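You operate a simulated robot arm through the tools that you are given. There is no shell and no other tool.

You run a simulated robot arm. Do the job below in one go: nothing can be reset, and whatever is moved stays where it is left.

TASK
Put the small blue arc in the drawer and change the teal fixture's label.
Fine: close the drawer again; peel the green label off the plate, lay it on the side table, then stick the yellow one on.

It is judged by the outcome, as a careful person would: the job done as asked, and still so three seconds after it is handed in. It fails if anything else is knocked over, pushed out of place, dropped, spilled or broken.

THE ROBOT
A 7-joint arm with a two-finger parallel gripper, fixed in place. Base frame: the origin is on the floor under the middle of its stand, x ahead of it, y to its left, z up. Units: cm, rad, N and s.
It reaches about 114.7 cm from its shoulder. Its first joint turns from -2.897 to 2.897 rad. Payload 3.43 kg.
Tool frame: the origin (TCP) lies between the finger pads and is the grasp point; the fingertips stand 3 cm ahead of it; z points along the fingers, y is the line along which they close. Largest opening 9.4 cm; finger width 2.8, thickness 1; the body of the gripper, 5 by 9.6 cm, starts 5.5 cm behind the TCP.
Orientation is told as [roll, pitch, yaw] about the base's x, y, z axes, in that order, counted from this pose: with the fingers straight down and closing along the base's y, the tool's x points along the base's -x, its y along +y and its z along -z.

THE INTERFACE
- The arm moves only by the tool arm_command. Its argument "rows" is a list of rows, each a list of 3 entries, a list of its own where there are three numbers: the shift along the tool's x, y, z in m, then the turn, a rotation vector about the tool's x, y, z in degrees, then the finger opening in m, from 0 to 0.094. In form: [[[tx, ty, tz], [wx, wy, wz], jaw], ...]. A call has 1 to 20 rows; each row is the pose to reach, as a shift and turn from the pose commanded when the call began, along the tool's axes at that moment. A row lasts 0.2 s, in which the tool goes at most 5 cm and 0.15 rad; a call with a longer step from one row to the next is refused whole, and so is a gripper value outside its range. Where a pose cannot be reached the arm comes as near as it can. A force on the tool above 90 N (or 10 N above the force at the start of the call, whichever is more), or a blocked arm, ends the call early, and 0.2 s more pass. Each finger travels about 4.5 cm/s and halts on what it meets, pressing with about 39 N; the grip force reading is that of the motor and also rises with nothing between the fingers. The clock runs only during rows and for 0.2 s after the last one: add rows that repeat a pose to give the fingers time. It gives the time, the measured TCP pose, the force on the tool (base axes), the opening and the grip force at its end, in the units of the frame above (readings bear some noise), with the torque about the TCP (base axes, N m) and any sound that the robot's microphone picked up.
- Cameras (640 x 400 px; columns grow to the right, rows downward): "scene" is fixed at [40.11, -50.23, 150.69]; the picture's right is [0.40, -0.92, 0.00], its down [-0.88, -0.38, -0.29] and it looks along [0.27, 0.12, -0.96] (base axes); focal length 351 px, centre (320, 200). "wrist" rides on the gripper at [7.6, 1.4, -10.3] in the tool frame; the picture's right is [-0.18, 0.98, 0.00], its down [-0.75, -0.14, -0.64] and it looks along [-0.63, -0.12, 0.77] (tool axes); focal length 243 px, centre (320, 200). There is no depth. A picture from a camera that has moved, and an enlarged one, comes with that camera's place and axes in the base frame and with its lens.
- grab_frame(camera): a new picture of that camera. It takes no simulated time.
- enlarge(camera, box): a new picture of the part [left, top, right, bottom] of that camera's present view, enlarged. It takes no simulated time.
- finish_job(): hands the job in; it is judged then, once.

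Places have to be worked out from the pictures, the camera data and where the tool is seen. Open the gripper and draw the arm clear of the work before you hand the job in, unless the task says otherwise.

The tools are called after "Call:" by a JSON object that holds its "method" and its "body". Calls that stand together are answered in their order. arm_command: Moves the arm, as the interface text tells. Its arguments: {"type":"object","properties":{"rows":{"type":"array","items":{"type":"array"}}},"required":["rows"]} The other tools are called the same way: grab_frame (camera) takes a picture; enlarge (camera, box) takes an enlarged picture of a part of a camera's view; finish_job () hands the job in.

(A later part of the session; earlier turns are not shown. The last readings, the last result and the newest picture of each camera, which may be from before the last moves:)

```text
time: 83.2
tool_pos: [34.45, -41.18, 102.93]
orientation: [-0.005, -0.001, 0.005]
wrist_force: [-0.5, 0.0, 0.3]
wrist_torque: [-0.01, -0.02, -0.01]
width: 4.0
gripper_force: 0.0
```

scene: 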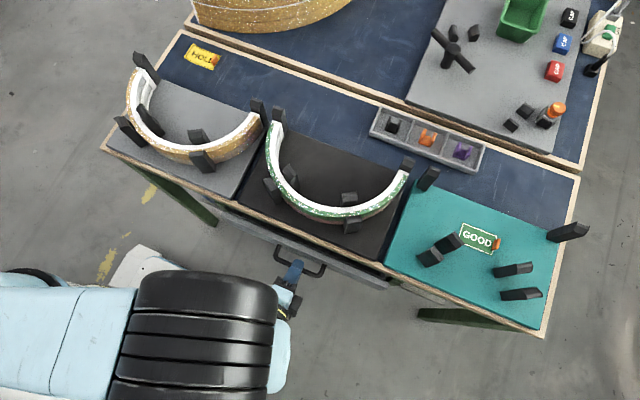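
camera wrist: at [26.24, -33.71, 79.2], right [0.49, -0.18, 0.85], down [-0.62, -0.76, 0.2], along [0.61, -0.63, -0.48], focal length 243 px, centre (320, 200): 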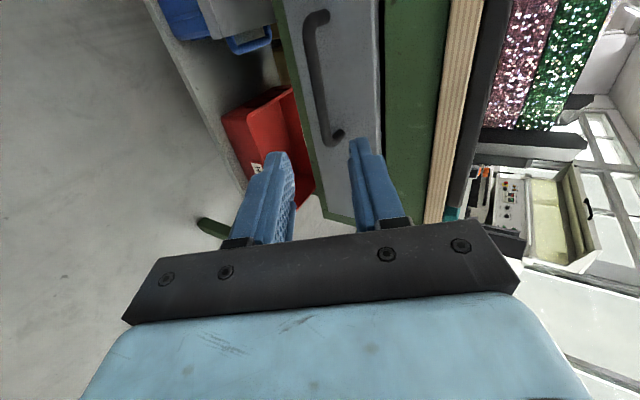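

Before moving in, I zoom the fixed camera on both labels and their orange tabs.

Call:
{"method": "enlarge", "body": {"camera": "scene", "box": [420, 200, 540, 290]}}

Call:
{"method": "enlarge", "body": {"camera": "scene", "box": [160, 20, 280, 110]}}

Call:
{"method": "grab_frame", "body": {"camera": "wrist"}}

```text
4.44 times, centred on (480, 245) of scene
camera zoom: at [40.11, -50.23, 150.69], right [0.4, -0.92, 0.0], down [-0.88, -0.38, -0.29], along [0.27, 0.12, -0.96], focal length 1560 px, centre (-391, 0)
```

zoom: 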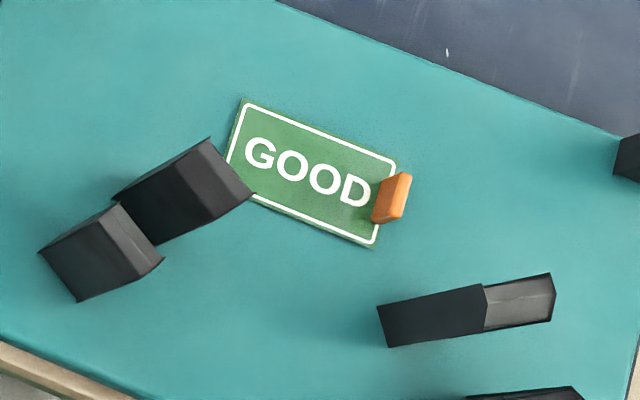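

```text
4.44 times, centred on (220, 65) of scene
camera zoom: at [40.11, -50.23, 150.69], right [0.4, -0.92, 0.0], down [-0.88, -0.38, -0.29], along [0.27, 0.12, -0.96], focal length 1560 px, centre (764, 800)
```

zoom: 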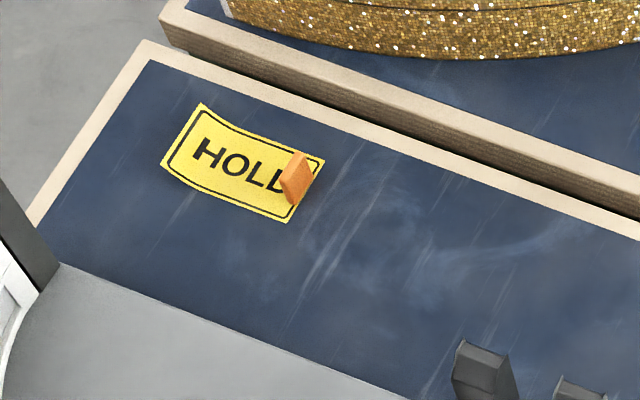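

```text
taken
camera wrist: at [26.75, -39.83, 113.2], right [0.18, 0.98, 0.0], down [0.75, -0.14, 0.64], along [0.63, -0.12, -0.77], focal length 243 px, centre (320, 200)
```

wrist: 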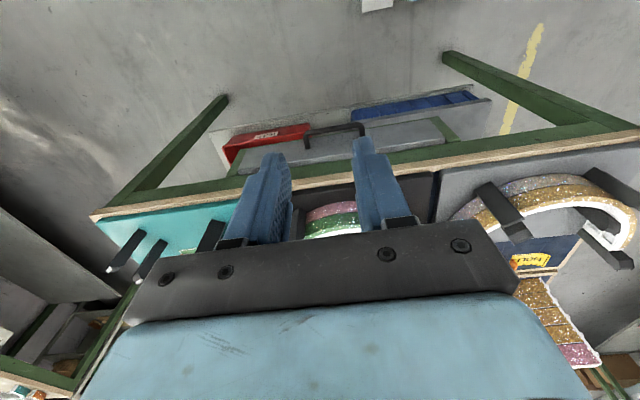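

Both tabs are upright orange blocks at the −y end of each label, thin in y: green's at about (65.2, −77.8), ~1.3 cm tall. I move above the green label's tab.

Call:
{"method": "arm_command", "body": {"rows": [[[-0.0285, -0.0333, 0], [0, 0, 0], 0.03], [[-0.057, -0.0665, 0], [0, 0, 0], 0.03], [[-0.085, -0.0998, 0], [0, 0, 0], 0.03], [[-0.1135, -0.133, 0], [0, 0, 0], 0.03], [[-0.142, -0.1663, 0], [0, 0, 0], 0.03], [[-0.17, -0.1996, 0], [0, 0, 0], 0.03], [[-0.1985, -0.233, 0], [0, 0, 0], 0.03], [[-0.227, -0.2662, 0], [0, 0, 0], 0.03], [[-0.255, -0.2995, 0], [0, 0, 0], 0.03], [[-0.2835, -0.3328, 0], [0, 0, 0], 0.03], [[-0.3115, -0.366, 0.0], [0, 0, 0], 0.03], [[-0.3115, -0.366, 0.04], [0, 0, 0], 0.03]]}}

Call:
{"method": "grab_frame", "body": {"camera": "wrist"}}

Call:
{"method": "grab_frame", "body": {"camera": "scene"}}

```text
time: 85.8
tool_pos: [65.81, -77.57, 99.2]
orientation: [-0.002, -0.002, 0.002]
wrist_force: [0.2, 0.1, 1.4]
wrist_torque: [-0.04, 0.0, 0.01]
width: 3.0
gripper_force: 0.2
out of reach, approached as far as the arm can: row 11
```

```text
taken
camera wrist: at [58.11, -76.32, 109.4], right [0.18, 0.98, 0.0], down [0.75, -0.14, 0.64], along [0.63, -0.12, -0.76], focal length 243 px, centre (320, 200)
```

wrist: 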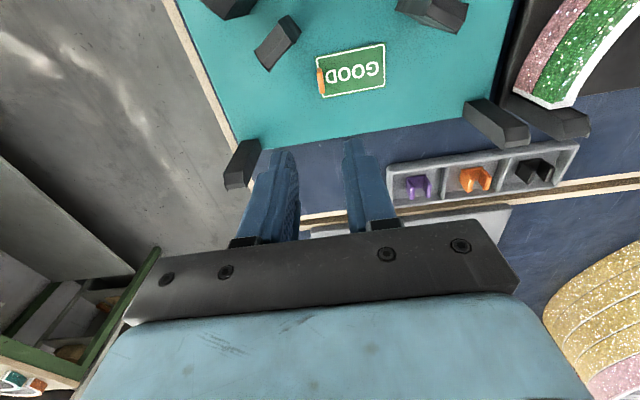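

```text
taken
```

scene: 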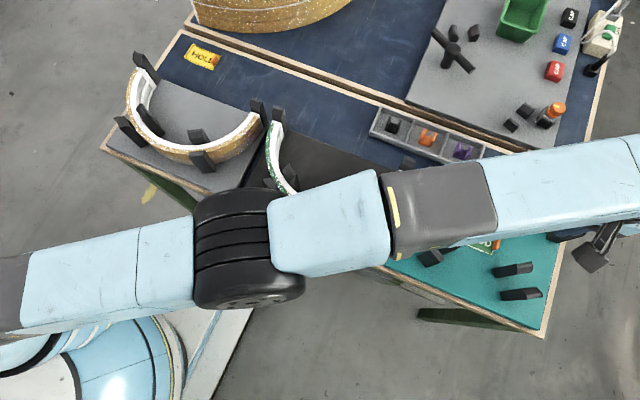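

I zoom the wrist view to refine the tab's location.

Call:
{"method": "enlarge", "body": {"camera": "wrist", "box": [220, 0, 460, 150]}}

```text
2.67 times, centred on (340, 75) of wrist
camera zoom: at [58.11, -76.32, 109.4], right [0.18, 0.98, 0.0], down [0.75, -0.14, 0.64], along [0.63, -0.12, -0.76], focal length 647 px, centre (267, 533)
```

zoom: 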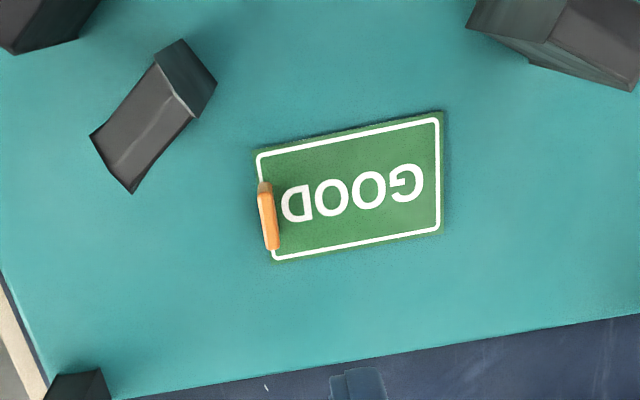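

The tab spans x 63.9–66.3 at y≈−77.6, about 0.6 cm thick. I descend over it to tips z≈82.5 and check.

Call:
{"method": "arm_command", "body": {"rows": [[[0, 0.001, 0.035], [0, 0, 0], 0.03], [[0, 0.001, 0.07], [0, 0, 0], 0.03], [[0, 0.001, 0.1], [0, 0, 0], 0.03], [[0, 0.001, 0.125], [0, 0, 0], 0.03], [[0, 0.001, 0.135], [0, 0, 0], 0.03]]}}

Call:
{"method": "grab_frame", "body": {"camera": "wrist"}}

Call:
{"method": "enlarge", "body": {"camera": "scene", "box": [400, 170, 600, 310]}}

```text
time: 87.0
tool_pos: [65.97, -77.65, 85.74]
orientation: [-0.004, -0.001, 0.003]
wrist_force: [0.0, -0.7, 0.7]
wrist_torque: [-0.02, -0.02, 0.04]
width: 3.0
gripper_force: 0.2
```

```text
taken
camera wrist: at [58.1, -76.28, 95.82], right [0.18, 0.98, 0.0], down [0.75, -0.14, 0.64], along [0.63, -0.12, -0.76], focal length 243 px, centre (320, 200)
```

wrist: 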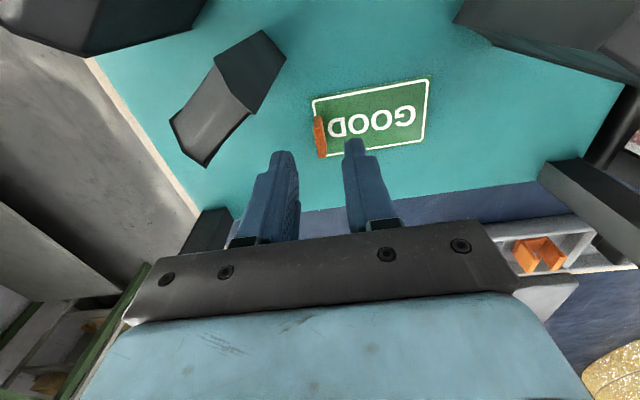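

```text
2.86 times, centred on (500, 240) of scene
camera zoom: at [40.11, -50.23, 150.69], right [0.4, -0.92, 0.0], down [-0.88, -0.38, -0.29], along [0.27, 0.12, -0.96], focal length 1003 px, centre (-194, 86)
```

zoom: 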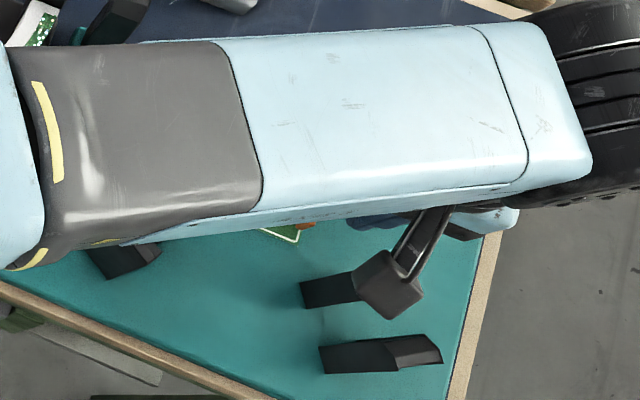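

Tab sits between the open fingers. I shift 3 mm toward the robot and lower so that the fingertips are just above the label.

Call:
{"method": "arm_command", "body": {"rows": [[[0.003, 0, 0.01], [0, 0, 0], 0.03], [[0.003, 0, 0.018], [0, 0, 0], 0.03], [[0.003, 0, 0.022], [0, 0, 0], 0.03]]}}

Call:
{"method": "grab_frame", "body": {"camera": "wrist"}}

```text
time: 87.8
tool_pos: [65.44, -77.6, 83.52]
orientation: [-0.003, -0.001, 0.004]
wrist_force: [-0.4, 0.5, 0.5]
wrist_torque: [0.02, 0.0, 0.02]
width: 2.97
gripper_force: 0.1
```

```text
taken
camera wrist: at [57.78, -76.26, 93.62], right [0.18, 0.98, 0.0], down [0.75, -0.14, 0.64], along [0.63, -0.12, -0.77], focal length 243 px, centre (320, 200)
```

wrist: 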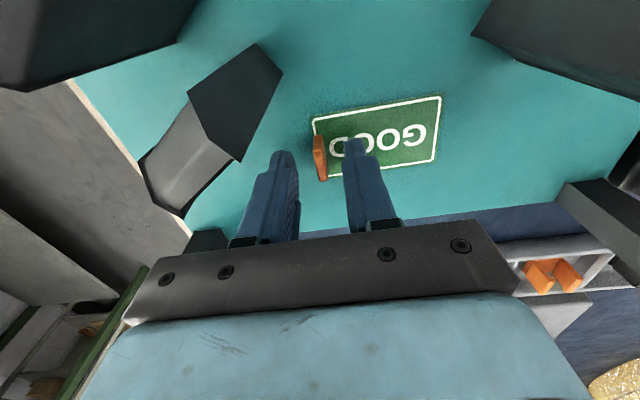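

Tips are at about z≈80.5. I lower 3 mm more and close on the tab.

Call:
{"method": "arm_command", "body": {"rows": [[[0, 0, 0.003], [0, 0, 0], 0.03], [[0, 0, 0.003], [0, 0, 0], 0.02], [[0, 0, 0.003], [0, 0, 0], 0.01], [[0, 0, 0.003], [0, 0, 0], 0.0], [[0, 0, 0.003], [0, 0, 0], 0.0], [[0, 0, 0.003], [0, 0, 0], 0.0]]}}

Call:
{"method": "grab_frame", "body": {"camera": "wrist"}}

```text
time: 89.2
tool_pos: [65.59, -77.57, 83.19]
orientation: [-0.002, -0.001, 0.004]
wrist_force: [-2.1, 15.4, -0.9]
wrist_torque: [0.39, 0.06, 0.04]
width: 0.41
gripper_force: 38.9
```

```text
taken
camera wrist: at [57.83, -76.23, 93.33], right [0.18, 0.98, 0.0], down [0.75, -0.14, 0.64], along [0.63, -0.12, -0.77], focal length 243 px, centre (320, 200)
```

wrist: 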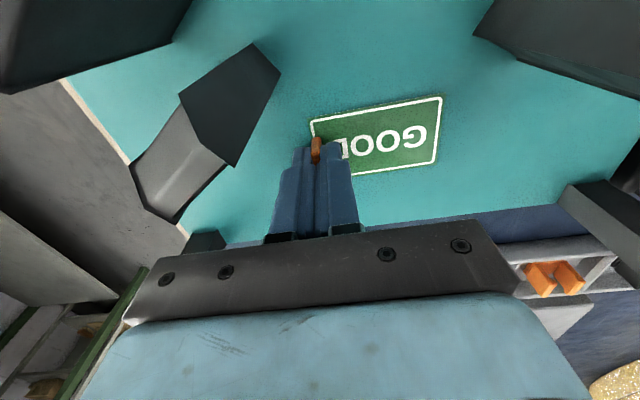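

The tab is held (0.41 cm). I relieve the small side load and start peeling by lifting in small steps.

Call:
{"method": "arm_command", "body": {"rows": [[[0, 0.001, 0], [0, 0, 0], 0.0], [[0, 0.001, -0.002], [0, 0, 0], 0.0], [[0, 0.001, -0.004], [0, 0, 0], 0.0]]}}

Call:
{"method": "grab_frame", "body": {"camera": "wrist"}}

```text
time: 90.0
tool_pos: [65.43, -77.54, 83.6]
orientation: [-0.003, -0.002, 0.002]
wrist_force: [0.1, 0.0, -0.3]
wrist_torque: [0.01, 0.04, -0.01]
width: 0.39
gripper_force: 38.7
```

```text
taken
camera wrist: at [57.76, -76.18, 93.78], right [0.18, 0.98, 0.0], down [0.75, -0.14, 0.64], along [0.63, -0.12, -0.77], focal length 243 px, centre (320, 200)
```

wrist: 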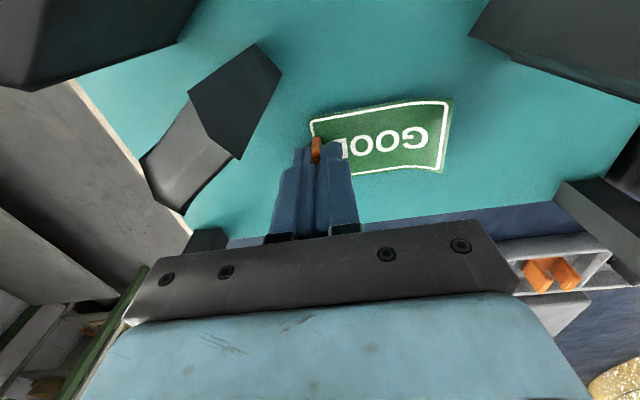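

The label has come loose and curls slightly. I keep lifting slowly.

Call:
{"method": "arm_command", "body": {"rows": [[[0, 0, -0.008], [0, 0, 0], 0.0], [[0, 0, -0.016], [0, 0, 0], 0.0], [[0, 0, -0.026], [0, 0, 0], 0.0], [[0, 0, -0.036], [0, 0, 0], 0.0], [[0, 0, -0.05], [0, 0, 0], 0.0]]}}

Call:
{"method": "grab_frame", "body": {"camera": "wrist"}}

```text
time: 91.2
tool_pos: [65.59, -77.6, 88.51]
orientation: [-0.002, -0.003, 0.004]
wrist_force: [0.3, 1.5, -0.5]
wrist_torque: [-0.01, 0.0, -0.05]
width: 0.41
gripper_force: 39.0
```

```text
taken
camera wrist: at [57.75, -76.19, 98.79], right [0.18, 0.98, 0.0], down [0.75, -0.14, 0.64], along [0.63, -0.12, -0.76], focal length 243 px, centre (320, 200)
```

wrist: 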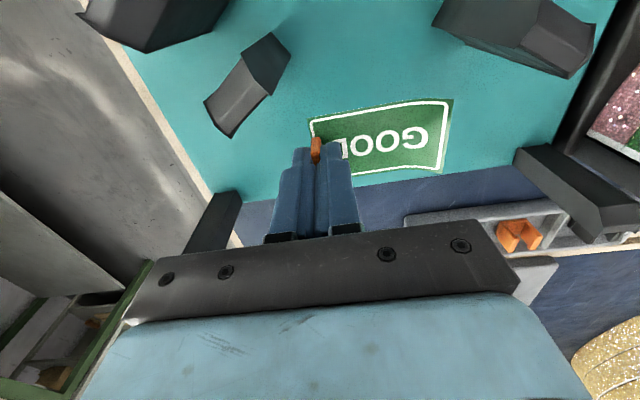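

The green label is peeled and held by its tab. Before laying it down I want to rule out a table at the robot's left or rear that my earlier views missed (the gripper hid that region). I raise clear of the pegs and move back.

Call:
{"method": "arm_command", "body": {"rows": [[[0, 0, -0.03], [0, 0, 0], 0.0], [[0, 0, -0.06], [0, 0, 0], 0.0], [[0.01, 0.01, -0.08], [0, 0, 0], 0.0], [[0.03, 0.045, -0.09], [0, 0, 0], 0.0], [[0.05, 0.08, -0.1], [0, 0, 0], 0.0], [[0.07, 0.115, -0.11], [0, 0, 0], 0.0], [[0.09, 0.15, -0.12], [0, 0, 0], 0.0], [[0.11, 0.185, -0.13], [0, 0, 0], 0.0], [[0.13, 0.22, -0.14], [0, 0, 0], 0.0], [[0.15, 0.255, -0.15], [0, 0, 0], 0.0], [[0.17, 0.29, -0.16], [0, 0, 0], 0.0], [[0.19, 0.325, -0.18], [0, 0, 0], 0.0], [[0.206, 0.36, -0.2], [0, 0, 0], 0.0], [[0.206, 0.376, -0.22], [0, 0, 0], 0.0]]}}

Call:
{"method": "grab_frame", "body": {"camera": "scene"}}

```text
time: 94.2
tool_pos: [44.71, -39.91, 110.22]
orientation: [-0.002, -0.003, 0.002]
wrist_force: [0.0, 0.4, -0.1]
wrist_torque: [-0.01, 0.01, 0.03]
width: 0.4
gripper_force: 38.1
```

```text
taken
```

scene: 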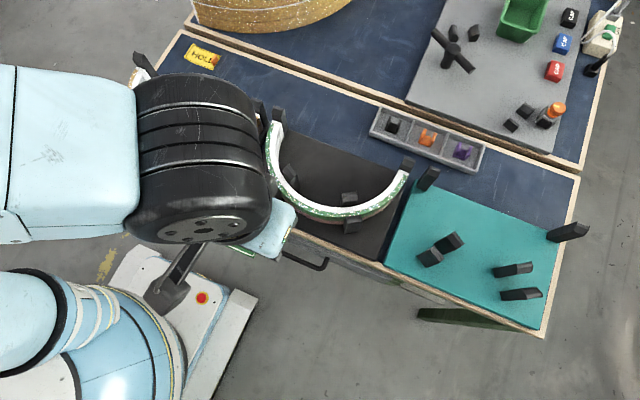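

The teal plate is bare now. I turn the wrist to look left (+y) with the label still in hand, then tilt up.

Call:
{"method": "arm_command", "body": {"rows": [[[0, 0, 0], [0, 0, -8], 0.0], [[0, 0, 0], [0, 0, -16], 0.0], [[0, 0, 0], [0, 0, -24], 0.0], [[0, 0, 0], [0, 0, -32], 0.0], [[0, 0, 0], [0, 0, -40], 0.0], [[0, 0, 0], [0, 0, -48], 0.0], [[0, 0, 0], [0, 0, -56], 0.0], [[0, 0, 0], [0, 0, -64], 0.0], [[0, 0, 0], [0, 0, -72], 0.0], [[0, 0, 0], [0, 0, -80], 0.0]]}}

Call:
{"method": "arm_command", "body": {"rows": [[[0, 0, -0.02], [0, -7, 0], 0.0], [[0, 0, -0.04], [0, -14, 0], 0.0], [[0, 0, -0.06], [0, -21, 0], 0.0], [[0, 0, -0.08], [0, -28, 0], 0.0], [[0, 0, -0.1], [0, -35, 0], 0.0], [[0, 0, -0.1], [0, -42, 0], 0.0]]}}

Call:
{"method": "grab_frame", "body": {"camera": "wrist"}}

```text
time: 96.4
tool_pos: [44.88, -39.82, 110.48]
orientation: [0.0, 0.001, 1.402]
wrist_force: [-0.4, 0.2, -0.7]
wrist_torque: [-0.02, 0.02, -0.01]
width: 0.41
gripper_force: 38.7
```

```text
time: 97.8
tool_pos: [44.77, -39.86, 120.51]
orientation: [-0.006, -0.73, 1.402]
wrist_force: [0.2, 0.3, 0.7]
wrist_torque: [-0.04, -0.01, -0.01]
width: 0.38
gripper_force: 38.8
```

```text
taken
camera wrist: at [41.11, -52.07, 122.98], right [-0.95, 0.3, 0.12], down [0.16, 0.11, 0.98], along [0.28, 0.95, -0.15], focal length 243 px, centre (320, 200)
```

wrist: 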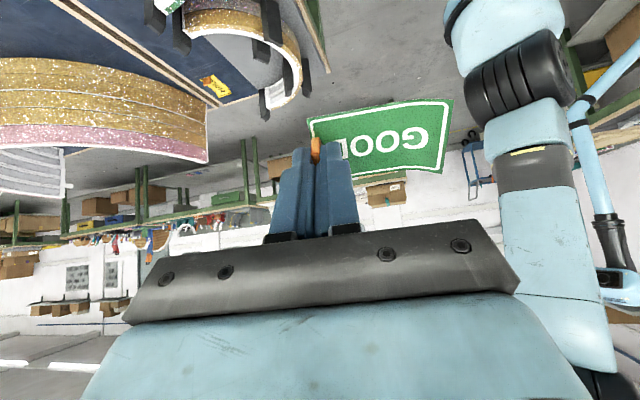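

The left side shows only open floor up to distant shelving, so the side table must be the narrow front one beside the main bench (where the yellow label lies too). I undo the tilt and the turn.

Call:
{"method": "arm_command", "body": {"rows": [[[0, 0, 0], [0, 7, 0], 0.0], [[0, 0, 0], [0, 14, 0], 0.0], [[0, 0, 0], [0, 21, 0], 0.0], [[0, 0, 0], [0, 28, 0], 0.0], [[0, 0, 0], [0, 35, 0], 0.0], [[0, 0, 0], [0, 42, 0], 0.0]]}}

Call:
{"method": "arm_command", "body": {"rows": [[[0, 0, 0.01], [0, 0, 8], 0.0], [[0, 0, 0.02], [0, 0, 16], 0.0], [[0, 0, 0.03], [0, 0, 24], 0.0], [[0, 0, 0.04], [0, 0, 32], 0.0], [[0, 0, 0.05], [0, 0, 40], 0.0], [[0, 0, 0.06], [0, 0, 48], 0.0], [[0, 0, 0.07], [0, 0, 56], 0.0], [[0, 0, 0.08], [0, 0, 64], 0.0], [[0, 0, 0.09], [0, 0, 72], 0.0], [[0, 0, 0.1], [0, 0, 80], 0.0]]}}

Call:
{"method": "grab_frame", "body": {"camera": "wrist"}}

```text
time: 99.2
tool_pos: [44.76, -39.84, 120.41]
orientation: [-0.002, 0.004, 1.4]
wrist_force: [0.9, -1.0, -0.4]
wrist_torque: [0.03, -0.01, 0.01]
width: 0.4
gripper_force: 38.5
```

```text
time: 101.4
tool_pos: [44.69, -39.87, 110.31]
orientation: [-0.002, -0.002, 0.001]
wrist_force: [0.0, 0.4, 0.1]
wrist_torque: [0.01, 0.0, -0.01]
width: 0.4
gripper_force: 38.1
```

```text
taken
camera wrist: at [37.0, -38.54, 120.55], right [0.18, 0.98, 0.0], down [0.75, -0.14, 0.64], along [0.63, -0.12, -0.77], focal length 243 px, centre (320, 200)
```

wrist: 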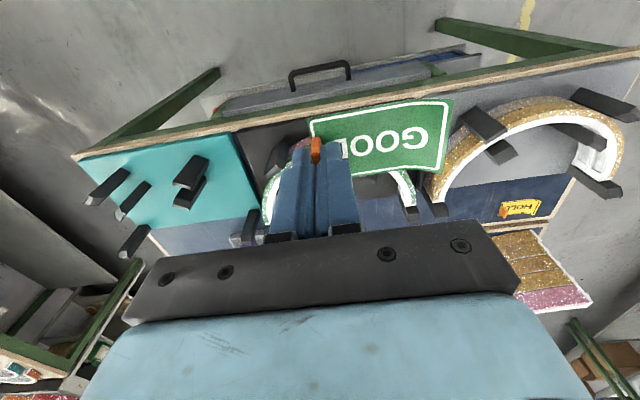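

Now I carry the label over the free mat area at about (80.5, −36), behind the black fixture.

Call:
{"method": "arm_command", "body": {"rows": [[[-0.04, 0.0043, 0.01], [0, 0, 0], 0.0], [[-0.08, 0.0087, 0.02], [0, 0, 0], 0.0], [[-0.12, 0.013, 0.03], [0, 0, 0], 0.0], [[-0.16, 0.0173, 0.04], [0, 0, 0], 0.0], [[-0.2, 0.0217, 0.05], [0, 0, 0], 0.0], [[-0.24, 0.026, 0.06], [0, 0, 0], 0.0], [[-0.28, 0.0303, 0.07], [0, 0, 0], 0.0], [[-0.32, 0.0347, 0.08], [0, 0, 0], 0.0], [[-0.358, 0.039, 0.09], [0, 0, 0], 0.0]]}}

Call:
{"method": "grab_frame", "body": {"camera": "wrist"}}

Call:
{"method": "grab_frame", "body": {"camera": "scene"}}

```text
time: 103.4
tool_pos: [80.47, -36.11, 101.52]
orientation: [-0.004, -0.003, 0.003]
wrist_force: [-0.4, 0.6, 0.6]
wrist_torque: [-0.01, -0.04, 0.0]
width: 0.4
gripper_force: 39.0
```

```text
taken
camera wrist: at [72.74, -34.67, 111.7], right [0.18, 0.98, 0.0], down [0.75, -0.14, 0.64], along [0.63, -0.12, -0.76], focal length 243 px, centre (320, 200)
```

wrist: 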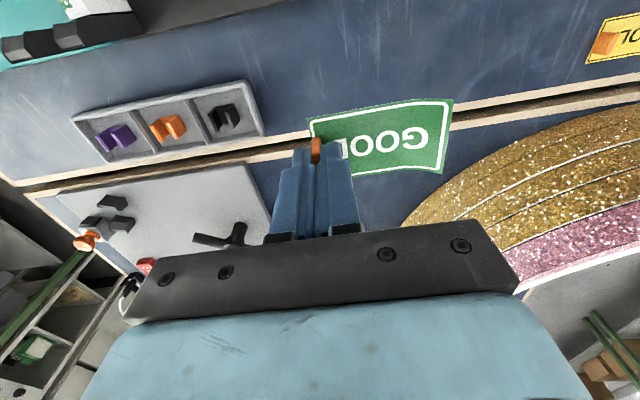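

```text
taken
```

scene: 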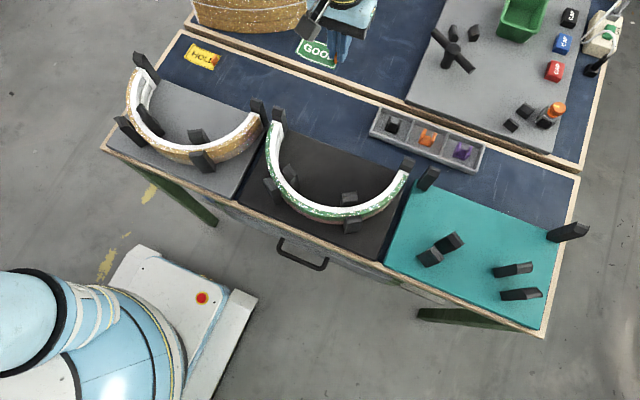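

The label hangs over free mat. I descend to just above the surface.

Call:
{"method": "arm_command", "body": {"rows": [[[0, 0, 0.035], [0, 0, 0], 0.0], [[0, 0, 0.07], [0, 0, 0], 0.0], [[0, 0, 0.105], [0, 0, 0], 0.0], [[0, 0, 0.14], [0, 0, 0], 0.0], [[0, 0, 0.165], [0, 0, 0], 0.0], [[0, 0, 0.18], [0, 0, 0], 0.0]]}}

Call:
{"method": "grab_frame", "body": {"camera": "wrist"}}

Call:
{"method": "enlarge", "body": {"camera": "scene", "box": [230, 40, 430, 190]}}

```text
time: 104.8
tool_pos: [80.49, -35.84, 83.48]
orientation: [-0.002, 0.0, 0.003]
wrist_force: [-1.1, 0.6, 0.5]
wrist_torque: [-0.02, 0.02, -0.01]
width: 0.39
gripper_force: 38.3
```

```text
taken
camera wrist: at [72.79, -34.62, 93.6], right [0.18, 0.98, 0.0], down [0.75, -0.14, 0.64], along [0.63, -0.12, -0.77], focal length 243 px, centre (320, 200)
```

wrist: 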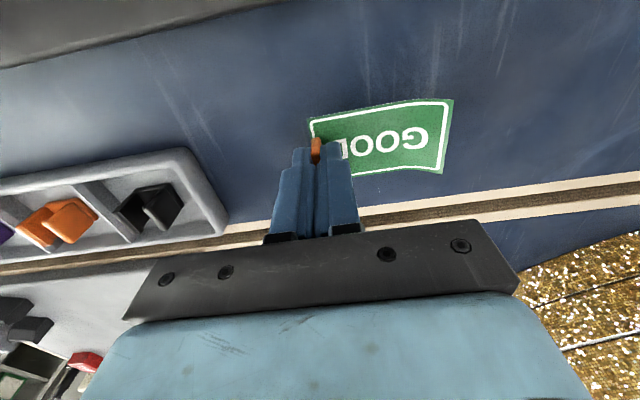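

```text
2.67 times, centred on (330, 115) of scene
camera zoom: at [40.11, -50.23, 150.69], right [0.4, -0.92, 0.0], down [-0.88, -0.38, -0.29], along [0.27, 0.12, -0.96], focal length 936 px, centre (293, 427)
```

zoom: 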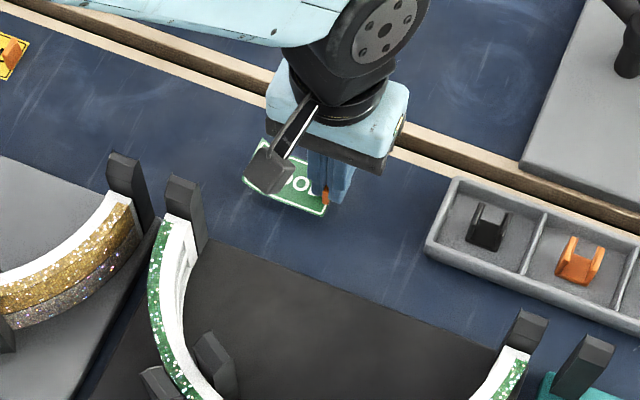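

It is about 3 cm above the mat, clear of tray and pegs. I lower gently until contact.

Call:
{"method": "arm_command", "body": {"rows": [[[0, 0, 0.008], [0, 0, 0], 0.0], [[0, 0, 0.016], [0, 0, 0], 0.0], [[0, 0, 0.022], [0, 0, 0], 0.0]]}}

```text
time: 105.6
tool_pos: [80.61, -35.96, 81.38]
orientation: [-0.002, 0.0, 0.003]
wrist_force: [0.2, 0.8, 1.1]
wrist_torque: [0.04, -0.01, -0.01]
width: 0.41
gripper_force: 38.6
```

Call:
{"method": "arm_command", "body": {"rows": [[[0, 0, 0.004], [0, 0, 0], 0.0], [[0, 0, 0.008], [0, 0, 0], 0.0]]}}

Call:
{"method": "grab_frame", "body": {"camera": "wrist"}}

```text
time: 106.2
tool_pos: [80.74, -36.03, 81.07]
orientation: [-0.008, -0.011, 0.002]
wrist_force: [-4.8, 2.6, 65.0]
wrist_torque: [0.34, 0.59, 0.06]
width: 0.39
gripper_force: 38.4
```

```text
taken
camera wrist: at [72.81, -34.6, 91.22], right [0.18, 0.98, -0.01], down [0.75, -0.13, 0.65], along [0.64, -0.12, -0.76], focal length 243 px, centre (320, 200)
```

wrist: 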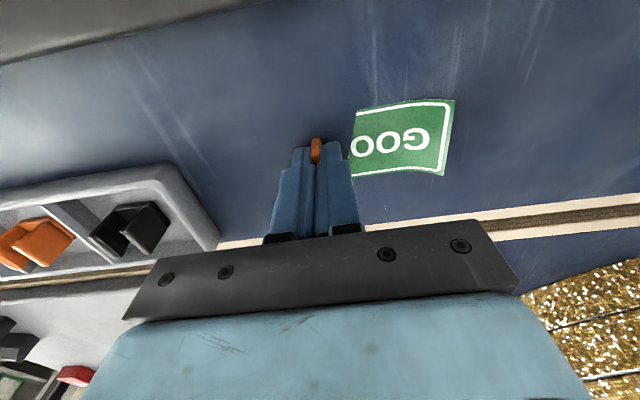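

The fingertips touched the mat (tips z≈78.1), pressing too hard; I back up 8 mm so that the label just rests on the mat, and look.

Call:
{"method": "arm_command", "body": {"rows": [[[0, 0, -0.004], [0, 0, 0], 0.0], [[0, 0, -0.008], [0, 0, 0], 0.0]]}}

Call:
{"method": "grab_frame", "body": {"camera": "wrist"}}

```text
time: 106.8
tool_pos: [80.48, -35.81, 81.11]
orientation: [0.0, 0.0, 0.003]
wrist_force: [7.5, -3.7, 16.3]
wrist_torque: [0.02, -0.43, -0.11]
width: 0.4
gripper_force: 38.8
```

```text
taken
camera wrist: at [72.82, -34.59, 91.33], right [0.18, 0.98, 0.0], down [0.75, -0.14, 0.64], along [0.63, -0.12, -0.77], focal length 243 px, centre (320, 200)
```

wrist: 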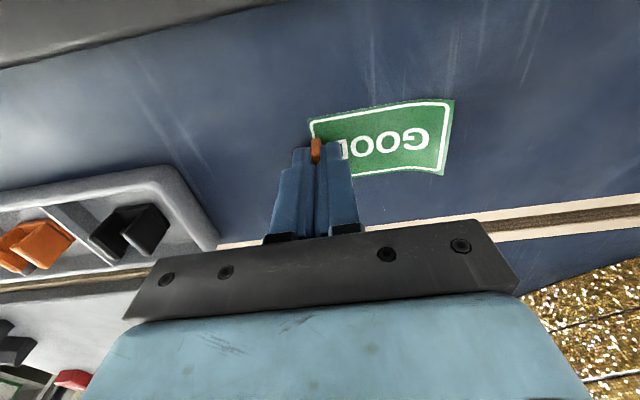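

The label lies visible on the mat with slight pressure. I raise 2 mm and open the jaws.

Call:
{"method": "arm_command", "body": {"rows": [[[0, 0, -0.002], [0, 0, 0], 0.0], [[0, 0, -0.002], [0, 0, 0], 0.01], [[0, 0, -0.002], [0, 0, 0], 0.02], [[0, 0, -0.002], [0, 0, 0], 0.03], [[0, 0, -0.002], [0, 0, 0], 0.03]]}}

Call:
{"method": "grab_frame", "body": {"camera": "wrist"}}

```text
time: 108.0
tool_pos: [80.55, -35.88, 81.46]
orientation: [-0.004, -0.003, 0.003]
wrist_force: [-0.9, 0.5, -0.3]
wrist_torque: [-0.02, -0.04, -0.03]
width: 3.02
gripper_force: 0.1
```

```text
taken
camera wrist: at [72.85, -34.61, 91.63], right [0.18, 0.98, 0.0], down [0.75, -0.14, 0.64], along [0.63, -0.12, -0.77], focal length 243 px, centre (320, 200)
```

wrist: 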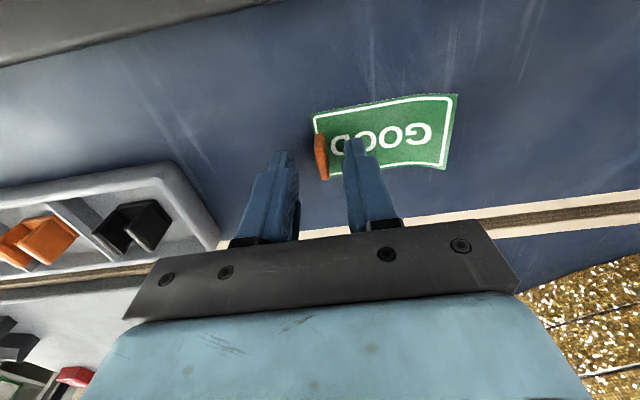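

Released: the green label lies on the mat. I rise straight up to z≈100.

Call:
{"method": "arm_command", "body": {"rows": [[[0, 0, -0.01], [0, 0, 0], 0.03], [[0, 0, -0.03], [0, 0, 0], 0.03], [[0, 0, -0.06], [0, 0, 0], 0.03], [[0, 0, -0.1], [0, 0, 0], 0.03], [[0, 0, -0.14], [0, 0, 0], 0.03], [[0, 0, -0.18], [0, 0, 0], 0.03]]}}

Call:
{"method": "grab_frame", "body": {"camera": "wrist"}}

Call:
{"method": "grab_frame", "body": {"camera": "scene"}}

```text
time: 109.4
tool_pos: [80.61, -35.88, 99.45]
orientation: [-0.001, -0.001, 0.003]
wrist_force: [0.4, -0.3, -0.7]
wrist_torque: [0.0, 0.0, -0.02]
width: 3.01
gripper_force: 0.0
```

```text
taken
camera wrist: at [72.83, -34.53, 109.61], right [0.18, 0.98, 0.0], down [0.75, -0.14, 0.64], along [0.63, -0.12, -0.77], focal length 243 px, centre (320, 200)
```

wrist: 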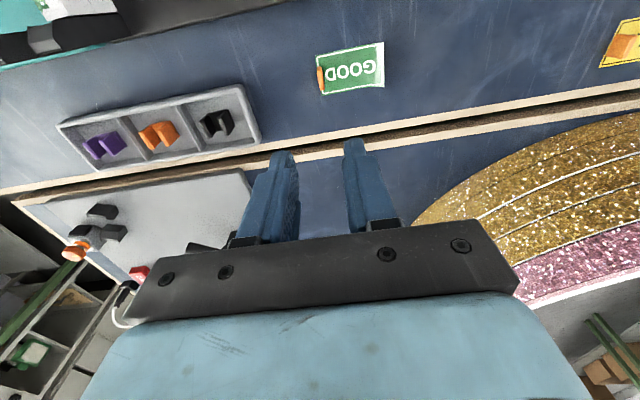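

```text
taken
```

scene: 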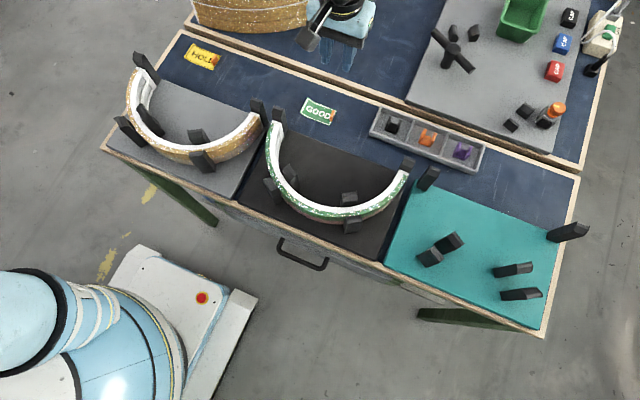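

The green label lies on the front (side) table. Now I move to the yellow label; its tab is at about (82.9, −3.9).

Call:
{"method": "arm_command", "body": {"rows": [[[-0.003, 0.04, 0], [0, 0, 0], 0.03], [[-0.006, 0.08, 0], [0, 0, 0], 0.03], [[-0.009, 0.12, 0], [0, 0, 0], 0.03], [[-0.012, 0.16, 0], [0, 0, 0], 0.03], [[-0.015, 0.2, 0], [0, 0, 0], 0.03], [[-0.018, 0.24, 0], [0, 0, 0], 0.03], [[-0.021, 0.28, 0], [0, 0, 0], 0.03], [[-0.024, 0.32, 0], [0, 0, 0], 0.03]]}}

Call:
{"method": "grab_frame", "body": {"camera": "wrist"}}

Call:
{"method": "enlarge", "body": {"camera": "wrist", "box": [220, 0, 460, 150]}}

Call:
{"method": "enlarge", "body": {"camera": "scene", "box": [160, 20, 360, 150]}}

```text
time: 111.2
tool_pos: [82.83, -4.0, 99.3]
orientation: [-0.003, -0.001, 0.002]
wrist_force: [-0.2, -0.8, 1.4]
wrist_torque: [0.02, -0.01, -0.01]
width: 2.98
gripper_force: 0.0
```

```text
taken
camera wrist: at [75.04, -2.72, 109.5], right [0.18, 0.98, 0.0], down [0.75, -0.14, 0.64], along [0.63, -0.12, -0.77], focal length 243 px, centre (320, 200)
```

wrist: 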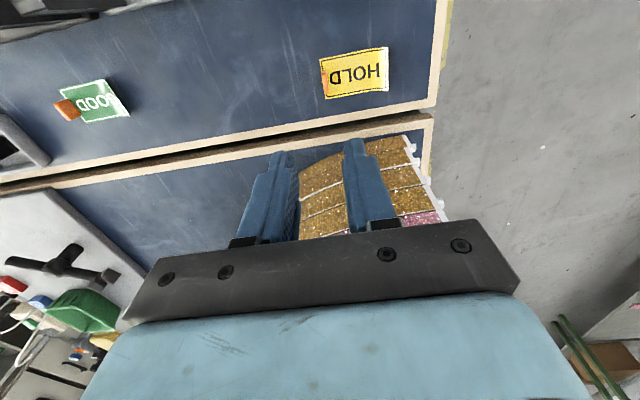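

```text
2.67 times, centred on (340, 75) of wrist
camera zoom: at [75.04, -2.72, 109.5], right [0.18, 0.98, 0.0], down [0.75, -0.14, 0.64], along [0.63, -0.12, -0.77], focal length 647 px, centre (267, 533)
```

zoom: 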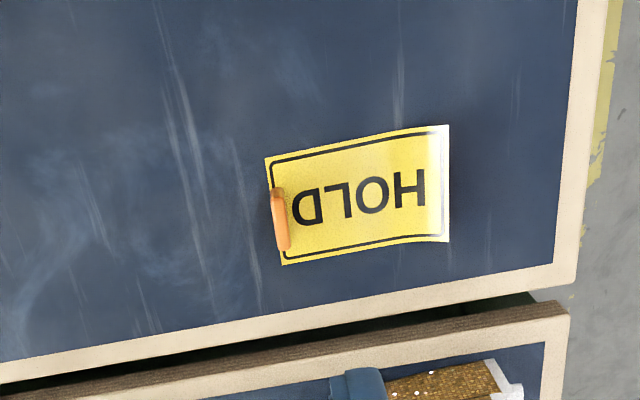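

```text
3.08 times, centred on (260, 85) of scene
camera zoom: at [40.11, -50.23, 150.69], right [0.4, -0.92, 0.0], down [-0.88, -0.38, -0.29], along [0.27, 0.12, -0.96], focal length 1080 px, centre (505, 554)
```

zoom: 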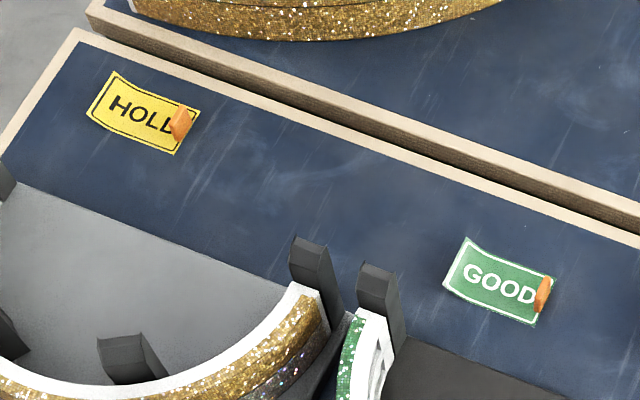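

The yellow tab is at about (82.6, −3.6). I shift 4 mm in +y and descend over it.

Call:
{"method": "arm_command", "body": {"rows": [[[0, 0.004, 0.035], [0, 0, 0], 0.03], [[0, 0.004, 0.07], [0, 0, 0], 0.03], [[0, 0.004, 0.105], [0, 0, 0], 0.03], [[0, 0.004, 0.135], [0, 0, 0], 0.03], [[0, 0.004, 0.155], [0, 0, 0], 0.03]]}}

Call:
{"method": "grab_frame", "body": {"camera": "wrist"}}

Call:
{"method": "enlarge", "body": {"camera": "scene", "box": [160, 20, 300, 120]}}

```text
time: 112.4
tool_pos: [82.96, -3.56, 83.77]
orientation: [-0.004, -0.002, 0.003]
wrist_force: [-0.4, 0.5, 0.4]
wrist_torque: [0.01, 0.01, 0.0]
width: 3.0
gripper_force: 0.0
```

```text
taken
camera wrist: at [75.16, -2.23, 93.96], right [0.18, 0.98, 0.0], down [0.75, -0.14, 0.64], along [0.63, -0.12, -0.77], focal length 243 px, centre (320, 200)
```

wrist: 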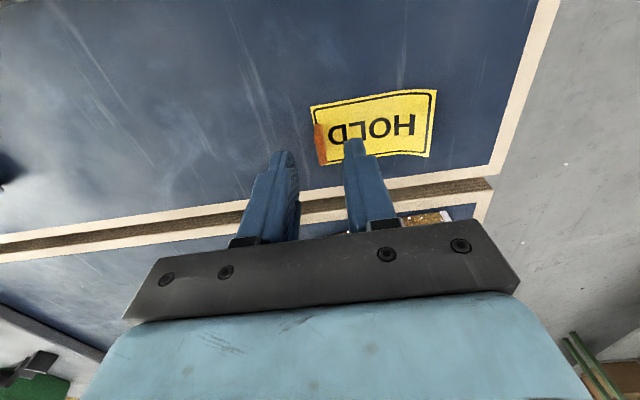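

```text
4.00 times, centred on (230, 70) of scene
camera zoom: at [40.11, -50.23, 150.69], right [0.4, -0.92, 0.0], down [-0.88, -0.38, -0.29], along [0.27, 0.12, -0.96], focal length 1404 px, centre (680, 720)
```

zoom: 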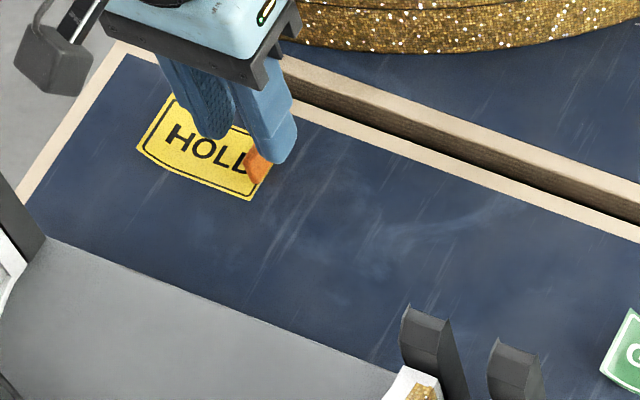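

The tab is between the fingers. I lower to TCP z≈81.4 and close.

Call:
{"method": "arm_command", "body": {"rows": [[[0, 0, 0.012], [0, 0, 0], 0.03], [[0, 0, 0.02], [0, 0, 0], 0.03], [[0, 0, 0.0235], [0, 0, 0], 0.03]]}}

Call:
{"method": "grab_frame", "body": {"camera": "wrist"}}

```text
time: 113.2
tool_pos: [83.0, -3.52, 81.39]
orientation: [-0.004, -0.004, 0.004]
wrist_force: [-0.6, -0.2, -0.1]
wrist_torque: [0.03, -0.02, 0.0]
width: 3.05
gripper_force: 0.0
```

```text
taken
camera wrist: at [75.15, -2.22, 91.67], right [0.18, 0.98, 0.0], down [0.75, -0.14, 0.64], along [0.63, -0.12, -0.77], focal length 243 px, centre (320, 200)
```

wrist: 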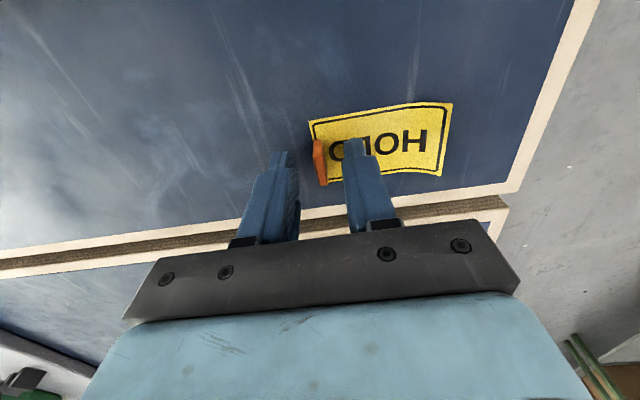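

Call:
{"method": "arm_command", "body": {"rows": [[[0, 0, 0], [0, 0, 0], 0.02], [[0, 0, 0], [0, 0, 0], 0.01], [[0, 0, 0], [0, 0, 0], 0.0], [[0, 0, 0], [0, 0, 0], 0.0], [[0, 0, 0], [0, 0, 0], 0.0]]}}

Call:
{"method": "grab_frame", "body": {"camera": "wrist"}}

```text
time: 114.4
tool_pos: [82.99, -3.46, 81.39]
orientation: [-0.002, -0.002, 0.003]
wrist_force: [0.3, -0.4, 0.3]
wrist_torque: [0.0, 0.0, -0.01]
width: 0.4
gripper_force: 38.1
```

```text
taken
camera wrist: at [75.15, -2.22, 91.68], right [0.18, 0.98, 0.0], down [0.75, -0.14, 0.64], along [0.63, -0.12, -0.77], focal length 243 px, centre (320, 200)
```

wrist: 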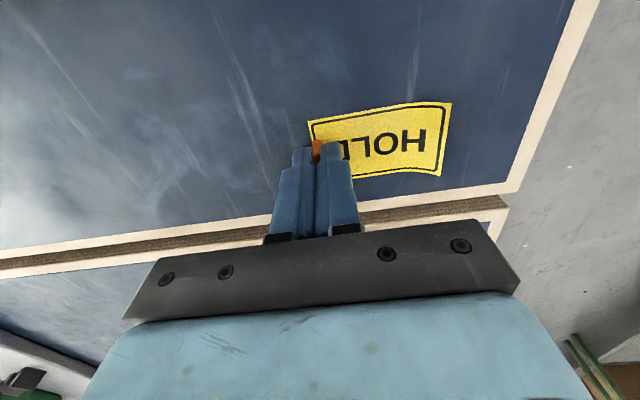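

The yellow tab is gripped. I lift it straight up.

Call:
{"method": "arm_command", "body": {"rows": [[[0, 0, -0.01], [0, 0, 0], 0.0], [[0, 0, -0.03], [0, 0, 0], 0.0], [[0, 0, -0.06], [0, 0, 0], 0.0], [[0, 0, -0.1], [0, 0, 0], 0.0], [[0, 0, -0.14], [0, 0, 0], 0.0], [[0, 0, -0.165], [0, 0, 0], 0.0]]}}

Call:
{"method": "grab_frame", "body": {"camera": "wrist"}}

```text
time: 115.8
tool_pos: [82.85, -3.44, 98.01]
orientation: [-0.002, -0.003, 0.002]
wrist_force: [-0.4, 0.9, -0.6]
wrist_torque: [-0.03, 0.03, 0.03]
width: 0.4
gripper_force: 38.4
```

```text
taken
camera wrist: at [75.18, -2.14, 108.2], right [0.18, 0.98, 0.0], down [0.75, -0.14, 0.64], along [0.63, -0.12, -0.77], focal length 243 px, centre (320, 200)
```

wrist: 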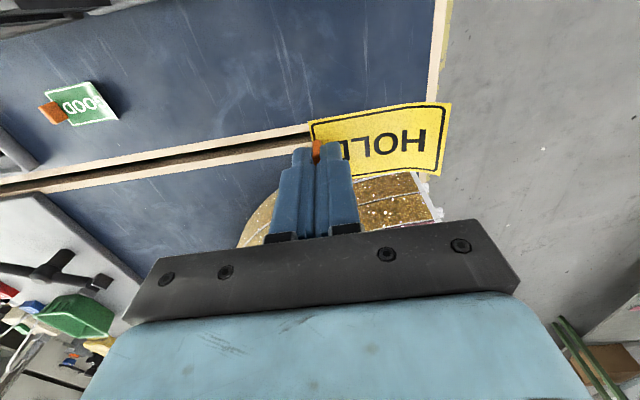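

The yellow label hangs securely. I carry it along at z≈98 to above the teal plate.

Call:
{"method": "arm_command", "body": {"rows": [[[0.0092, -0.039, 0], [0, 0, 0], 0.0], [[0.0184, -0.078, 0], [0, 0, 0], 0.0], [[0.0276, -0.117, 0], [0, 0, 0], 0.0], [[0.0367, -0.156, 0], [0, 0, 0], 0.0], [[0.0459, -0.195, 0], [0, 0, 0], 0.0], [[0.0551, -0.234, 0], [0, 0, 0], 0.0], [[0.0643, -0.273, 0], [0, 0, 0], 0.0], [[0.0735, -0.312, 0], [0, 0, 0], 0.0], [[0.0827, -0.351, 0], [0, 0, 0], 0.0], [[0.0918, -0.39, 0], [0, 0, 0], 0.0], [[0.101, -0.429, 0], [0, 0, 0], 0.0], [[0.1102, -0.468, 0], [0, 0, 0], 0.0], [[0.1194, -0.507, 0], [0, 0, 0], 0.0], [[0.1286, -0.546, 0], [0, 0, 0], 0.0], [[0.1378, -0.585, 0], [0, 0, 0], 0.0], [[0.1469, -0.624, 0], [0, 0, 0], 0.0], [[0.1561, -0.663, 0], [0, 0, 0], 0.0], [[0.1653, -0.702, 0], [0, 0, 0], 0.0], [[0.1745, -0.741, 0], [0, 0, 0], 0.0]]}}

Call:
{"method": "grab_frame", "body": {"camera": "wrist"}}

Call:
{"method": "grab_frame", "body": {"camera": "scene"}}

```text
time: 119.8
tool_pos: [65.66, -77.53, 98.43]
orientation: [-0.005, -0.002, 0.003]
wrist_force: [-0.9, 0.6, 0.9]
wrist_torque: [-0.04, 0.0, 0.0]
width: 0.41
gripper_force: 38.7
```

```text
taken
camera wrist: at [57.94, -76.24, 108.58], right [0.18, 0.98, 0.0], down [0.75, -0.14, 0.64], along [0.63, -0.12, -0.76], focal length 243 px, centre (320, 200)
```

wrist: 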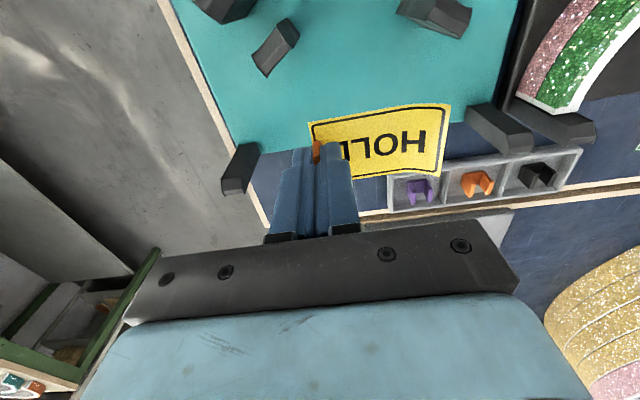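

```text
taken
```

scene: 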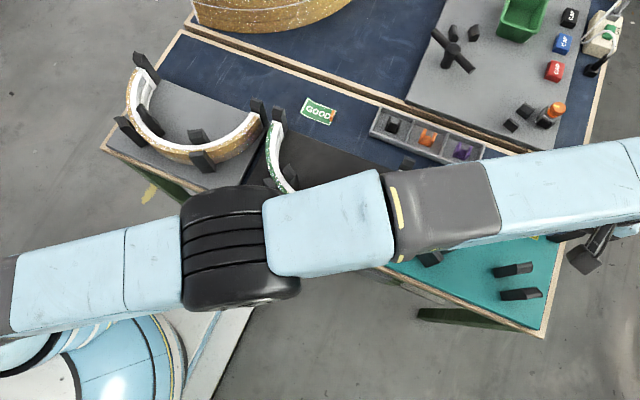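

I lower the yellow label toward the teal plate, at the spot where the green one was.

Call:
{"method": "arm_command", "body": {"rows": [[[0, 0, 0.03], [0, 0, 0], 0.0], [[0, 0, 0.06], [0, 0, 0], 0.0], [[0, 0, 0.09], [0, 0, 0], 0.0], [[0, 0, 0.115], [0, 0, 0], 0.0], [[0, 0, 0.13], [0, 0, 0], 0.0]]}}

Call:
{"method": "grab_frame", "body": {"camera": "wrist"}}

```text
time: 121.0
tool_pos: [65.64, -77.71, 85.25]
orientation: [-0.004, -0.003, 0.005]
wrist_force: [-0.3, -0.7, -0.3]
wrist_torque: [-0.04, -0.01, 0.01]
width: 0.38
gripper_force: 38.5
```

```text
taken
camera wrist: at [57.94, -76.39, 95.37], right [0.18, 0.98, 0.0], down [0.75, -0.14, 0.64], along [0.63, -0.12, -0.77], focal length 243 px, centre (320, 200)
```

wrist: 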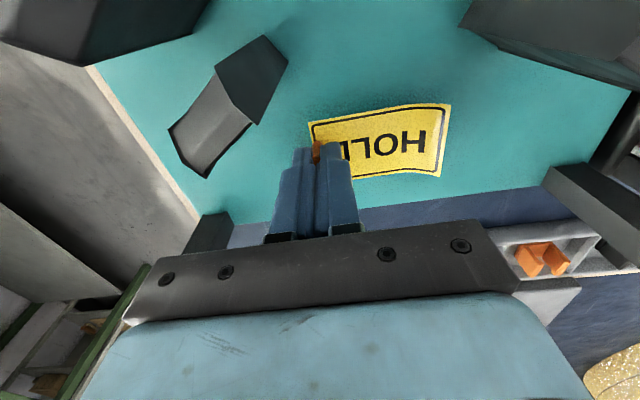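

About 2 cm above the plate. I nudge 1 mm in +y and lower until it just touches.

Call:
{"method": "arm_command", "body": {"rows": [[[0.001, 0.0015, 0.008], [0, 0, 0], 0.0], [[0.001, 0.0015, 0.014], [0, 0, 0], 0.0], [[0.001, 0.0015, 0.017], [0, 0, 0], 0.0]]}}

```text
time: 121.8
tool_pos: [65.43, -77.53, 83.43]
orientation: [-0.003, -0.003, 0.004]
wrist_force: [-0.5, -0.6, -0.2]
wrist_torque: [-0.02, 0.02, -0.05]
width: 0.41
gripper_force: 38.4
```

Call:
{"method": "arm_command", "body": {"rows": [[[0, 0, 0.002], [0, 0, 0], 0.0], [[0, 0, 0.003], [0, 0, 0], 0.0]]}}

Call:
{"method": "grab_frame", "body": {"camera": "wrist"}}

```text
time: 122.4
tool_pos: [65.56, -77.49, 83.36]
orientation: [-0.004, -0.003, 0.004]
wrist_force: [-0.4, -0.2, 7.1]
wrist_torque: [0.07, 0.06, -0.02]
width: 0.4
gripper_force: 38.7
```

```text
taken
camera wrist: at [57.82, -76.22, 93.49], right [0.18, 0.98, 0.0], down [0.75, -0.14, 0.64], along [0.63, -0.12, -0.76], focal length 243 px, centre (320, 200)
```

wrist: 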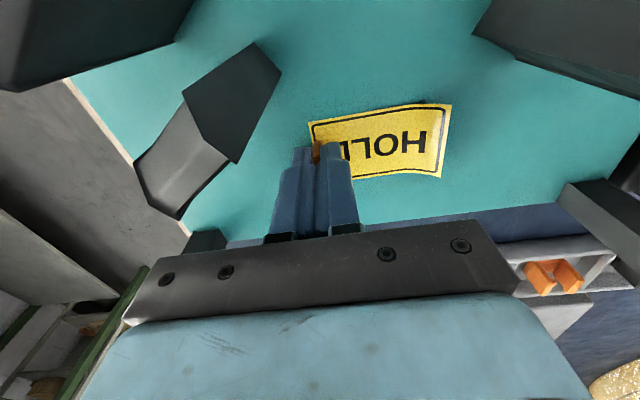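

It touches with 7 N but is still curled. I press a little more (2 mm) through the tab.

Call:
{"method": "arm_command", "body": {"rows": [[[0, 0, 0.002], [0, 0, 0], 0.0], [[0, 0, 0.002], [0, 0, 0], 0.0], [[0, 0, 0.002], [0, 0, 0], 0.0]]}}

Call:
{"method": "grab_frame", "body": {"camera": "wrist"}}

```text
time: 123.2
tool_pos: [65.52, -77.49, 83.23]
orientation: [-0.007, -0.001, 0.003]
wrist_force: [0.7, -4.7, 27.5]
wrist_torque: [0.08, 0.06, 0.02]
width: 0.41
gripper_force: 38.7
```

```text
taken
camera wrist: at [57.8, -76.19, 93.44], right [0.18, 0.98, -0.01], down [0.75, -0.13, 0.65], along [0.63, -0.12, -0.76], focal length 243 px, centre (320, 200)
```

wrist: 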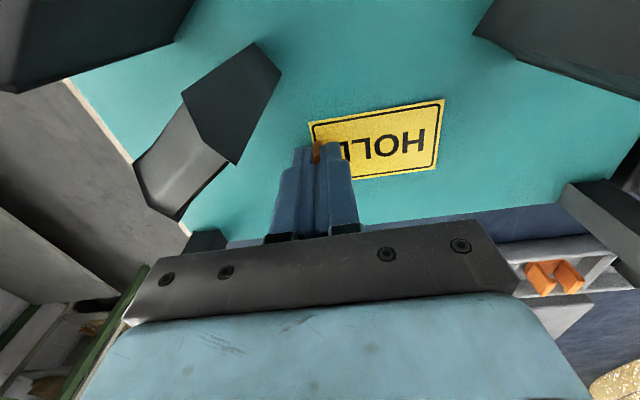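

The label is now flat: it has stuck. I open the jaws gently, leaving the tab.

Call:
{"method": "arm_command", "body": {"rows": [[[0, 0, 0], [0, 0, 0], 0.008], [[0, 0, 0], [0, 0, 0], 0.016], [[0, 0, 0], [0, 0, 0], 0.024], [[0, 0, 0], [0, 0, 0], 0.03]]}}

Call:
{"method": "grab_frame", "body": {"camera": "wrist"}}

```text
time: 124.2
tool_pos: [65.55, -77.45, 83.03]
orientation: [-0.003, -0.003, 0.003]
wrist_force: [-1.3, -8.0, 16.1]
wrist_torque: [0.03, 0.07, 0.07]
width: 2.52
gripper_force: 0.1
```

```text
taken
camera wrist: at [57.78, -76.2, 93.22], right [0.18, 0.98, 0.0], down [0.75, -0.14, 0.64], along [0.63, -0.12, -0.77], focal length 243 px, centre (320, 200)
```

wrist: 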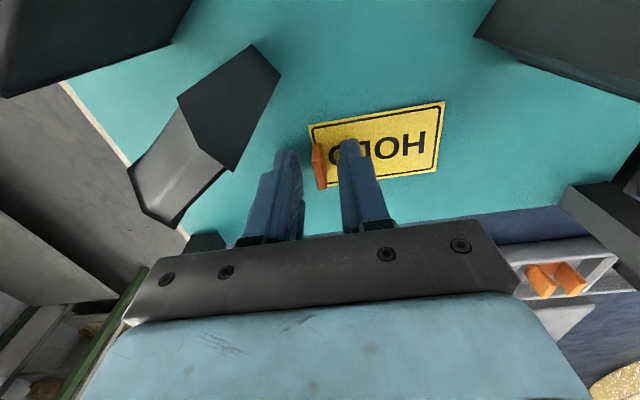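

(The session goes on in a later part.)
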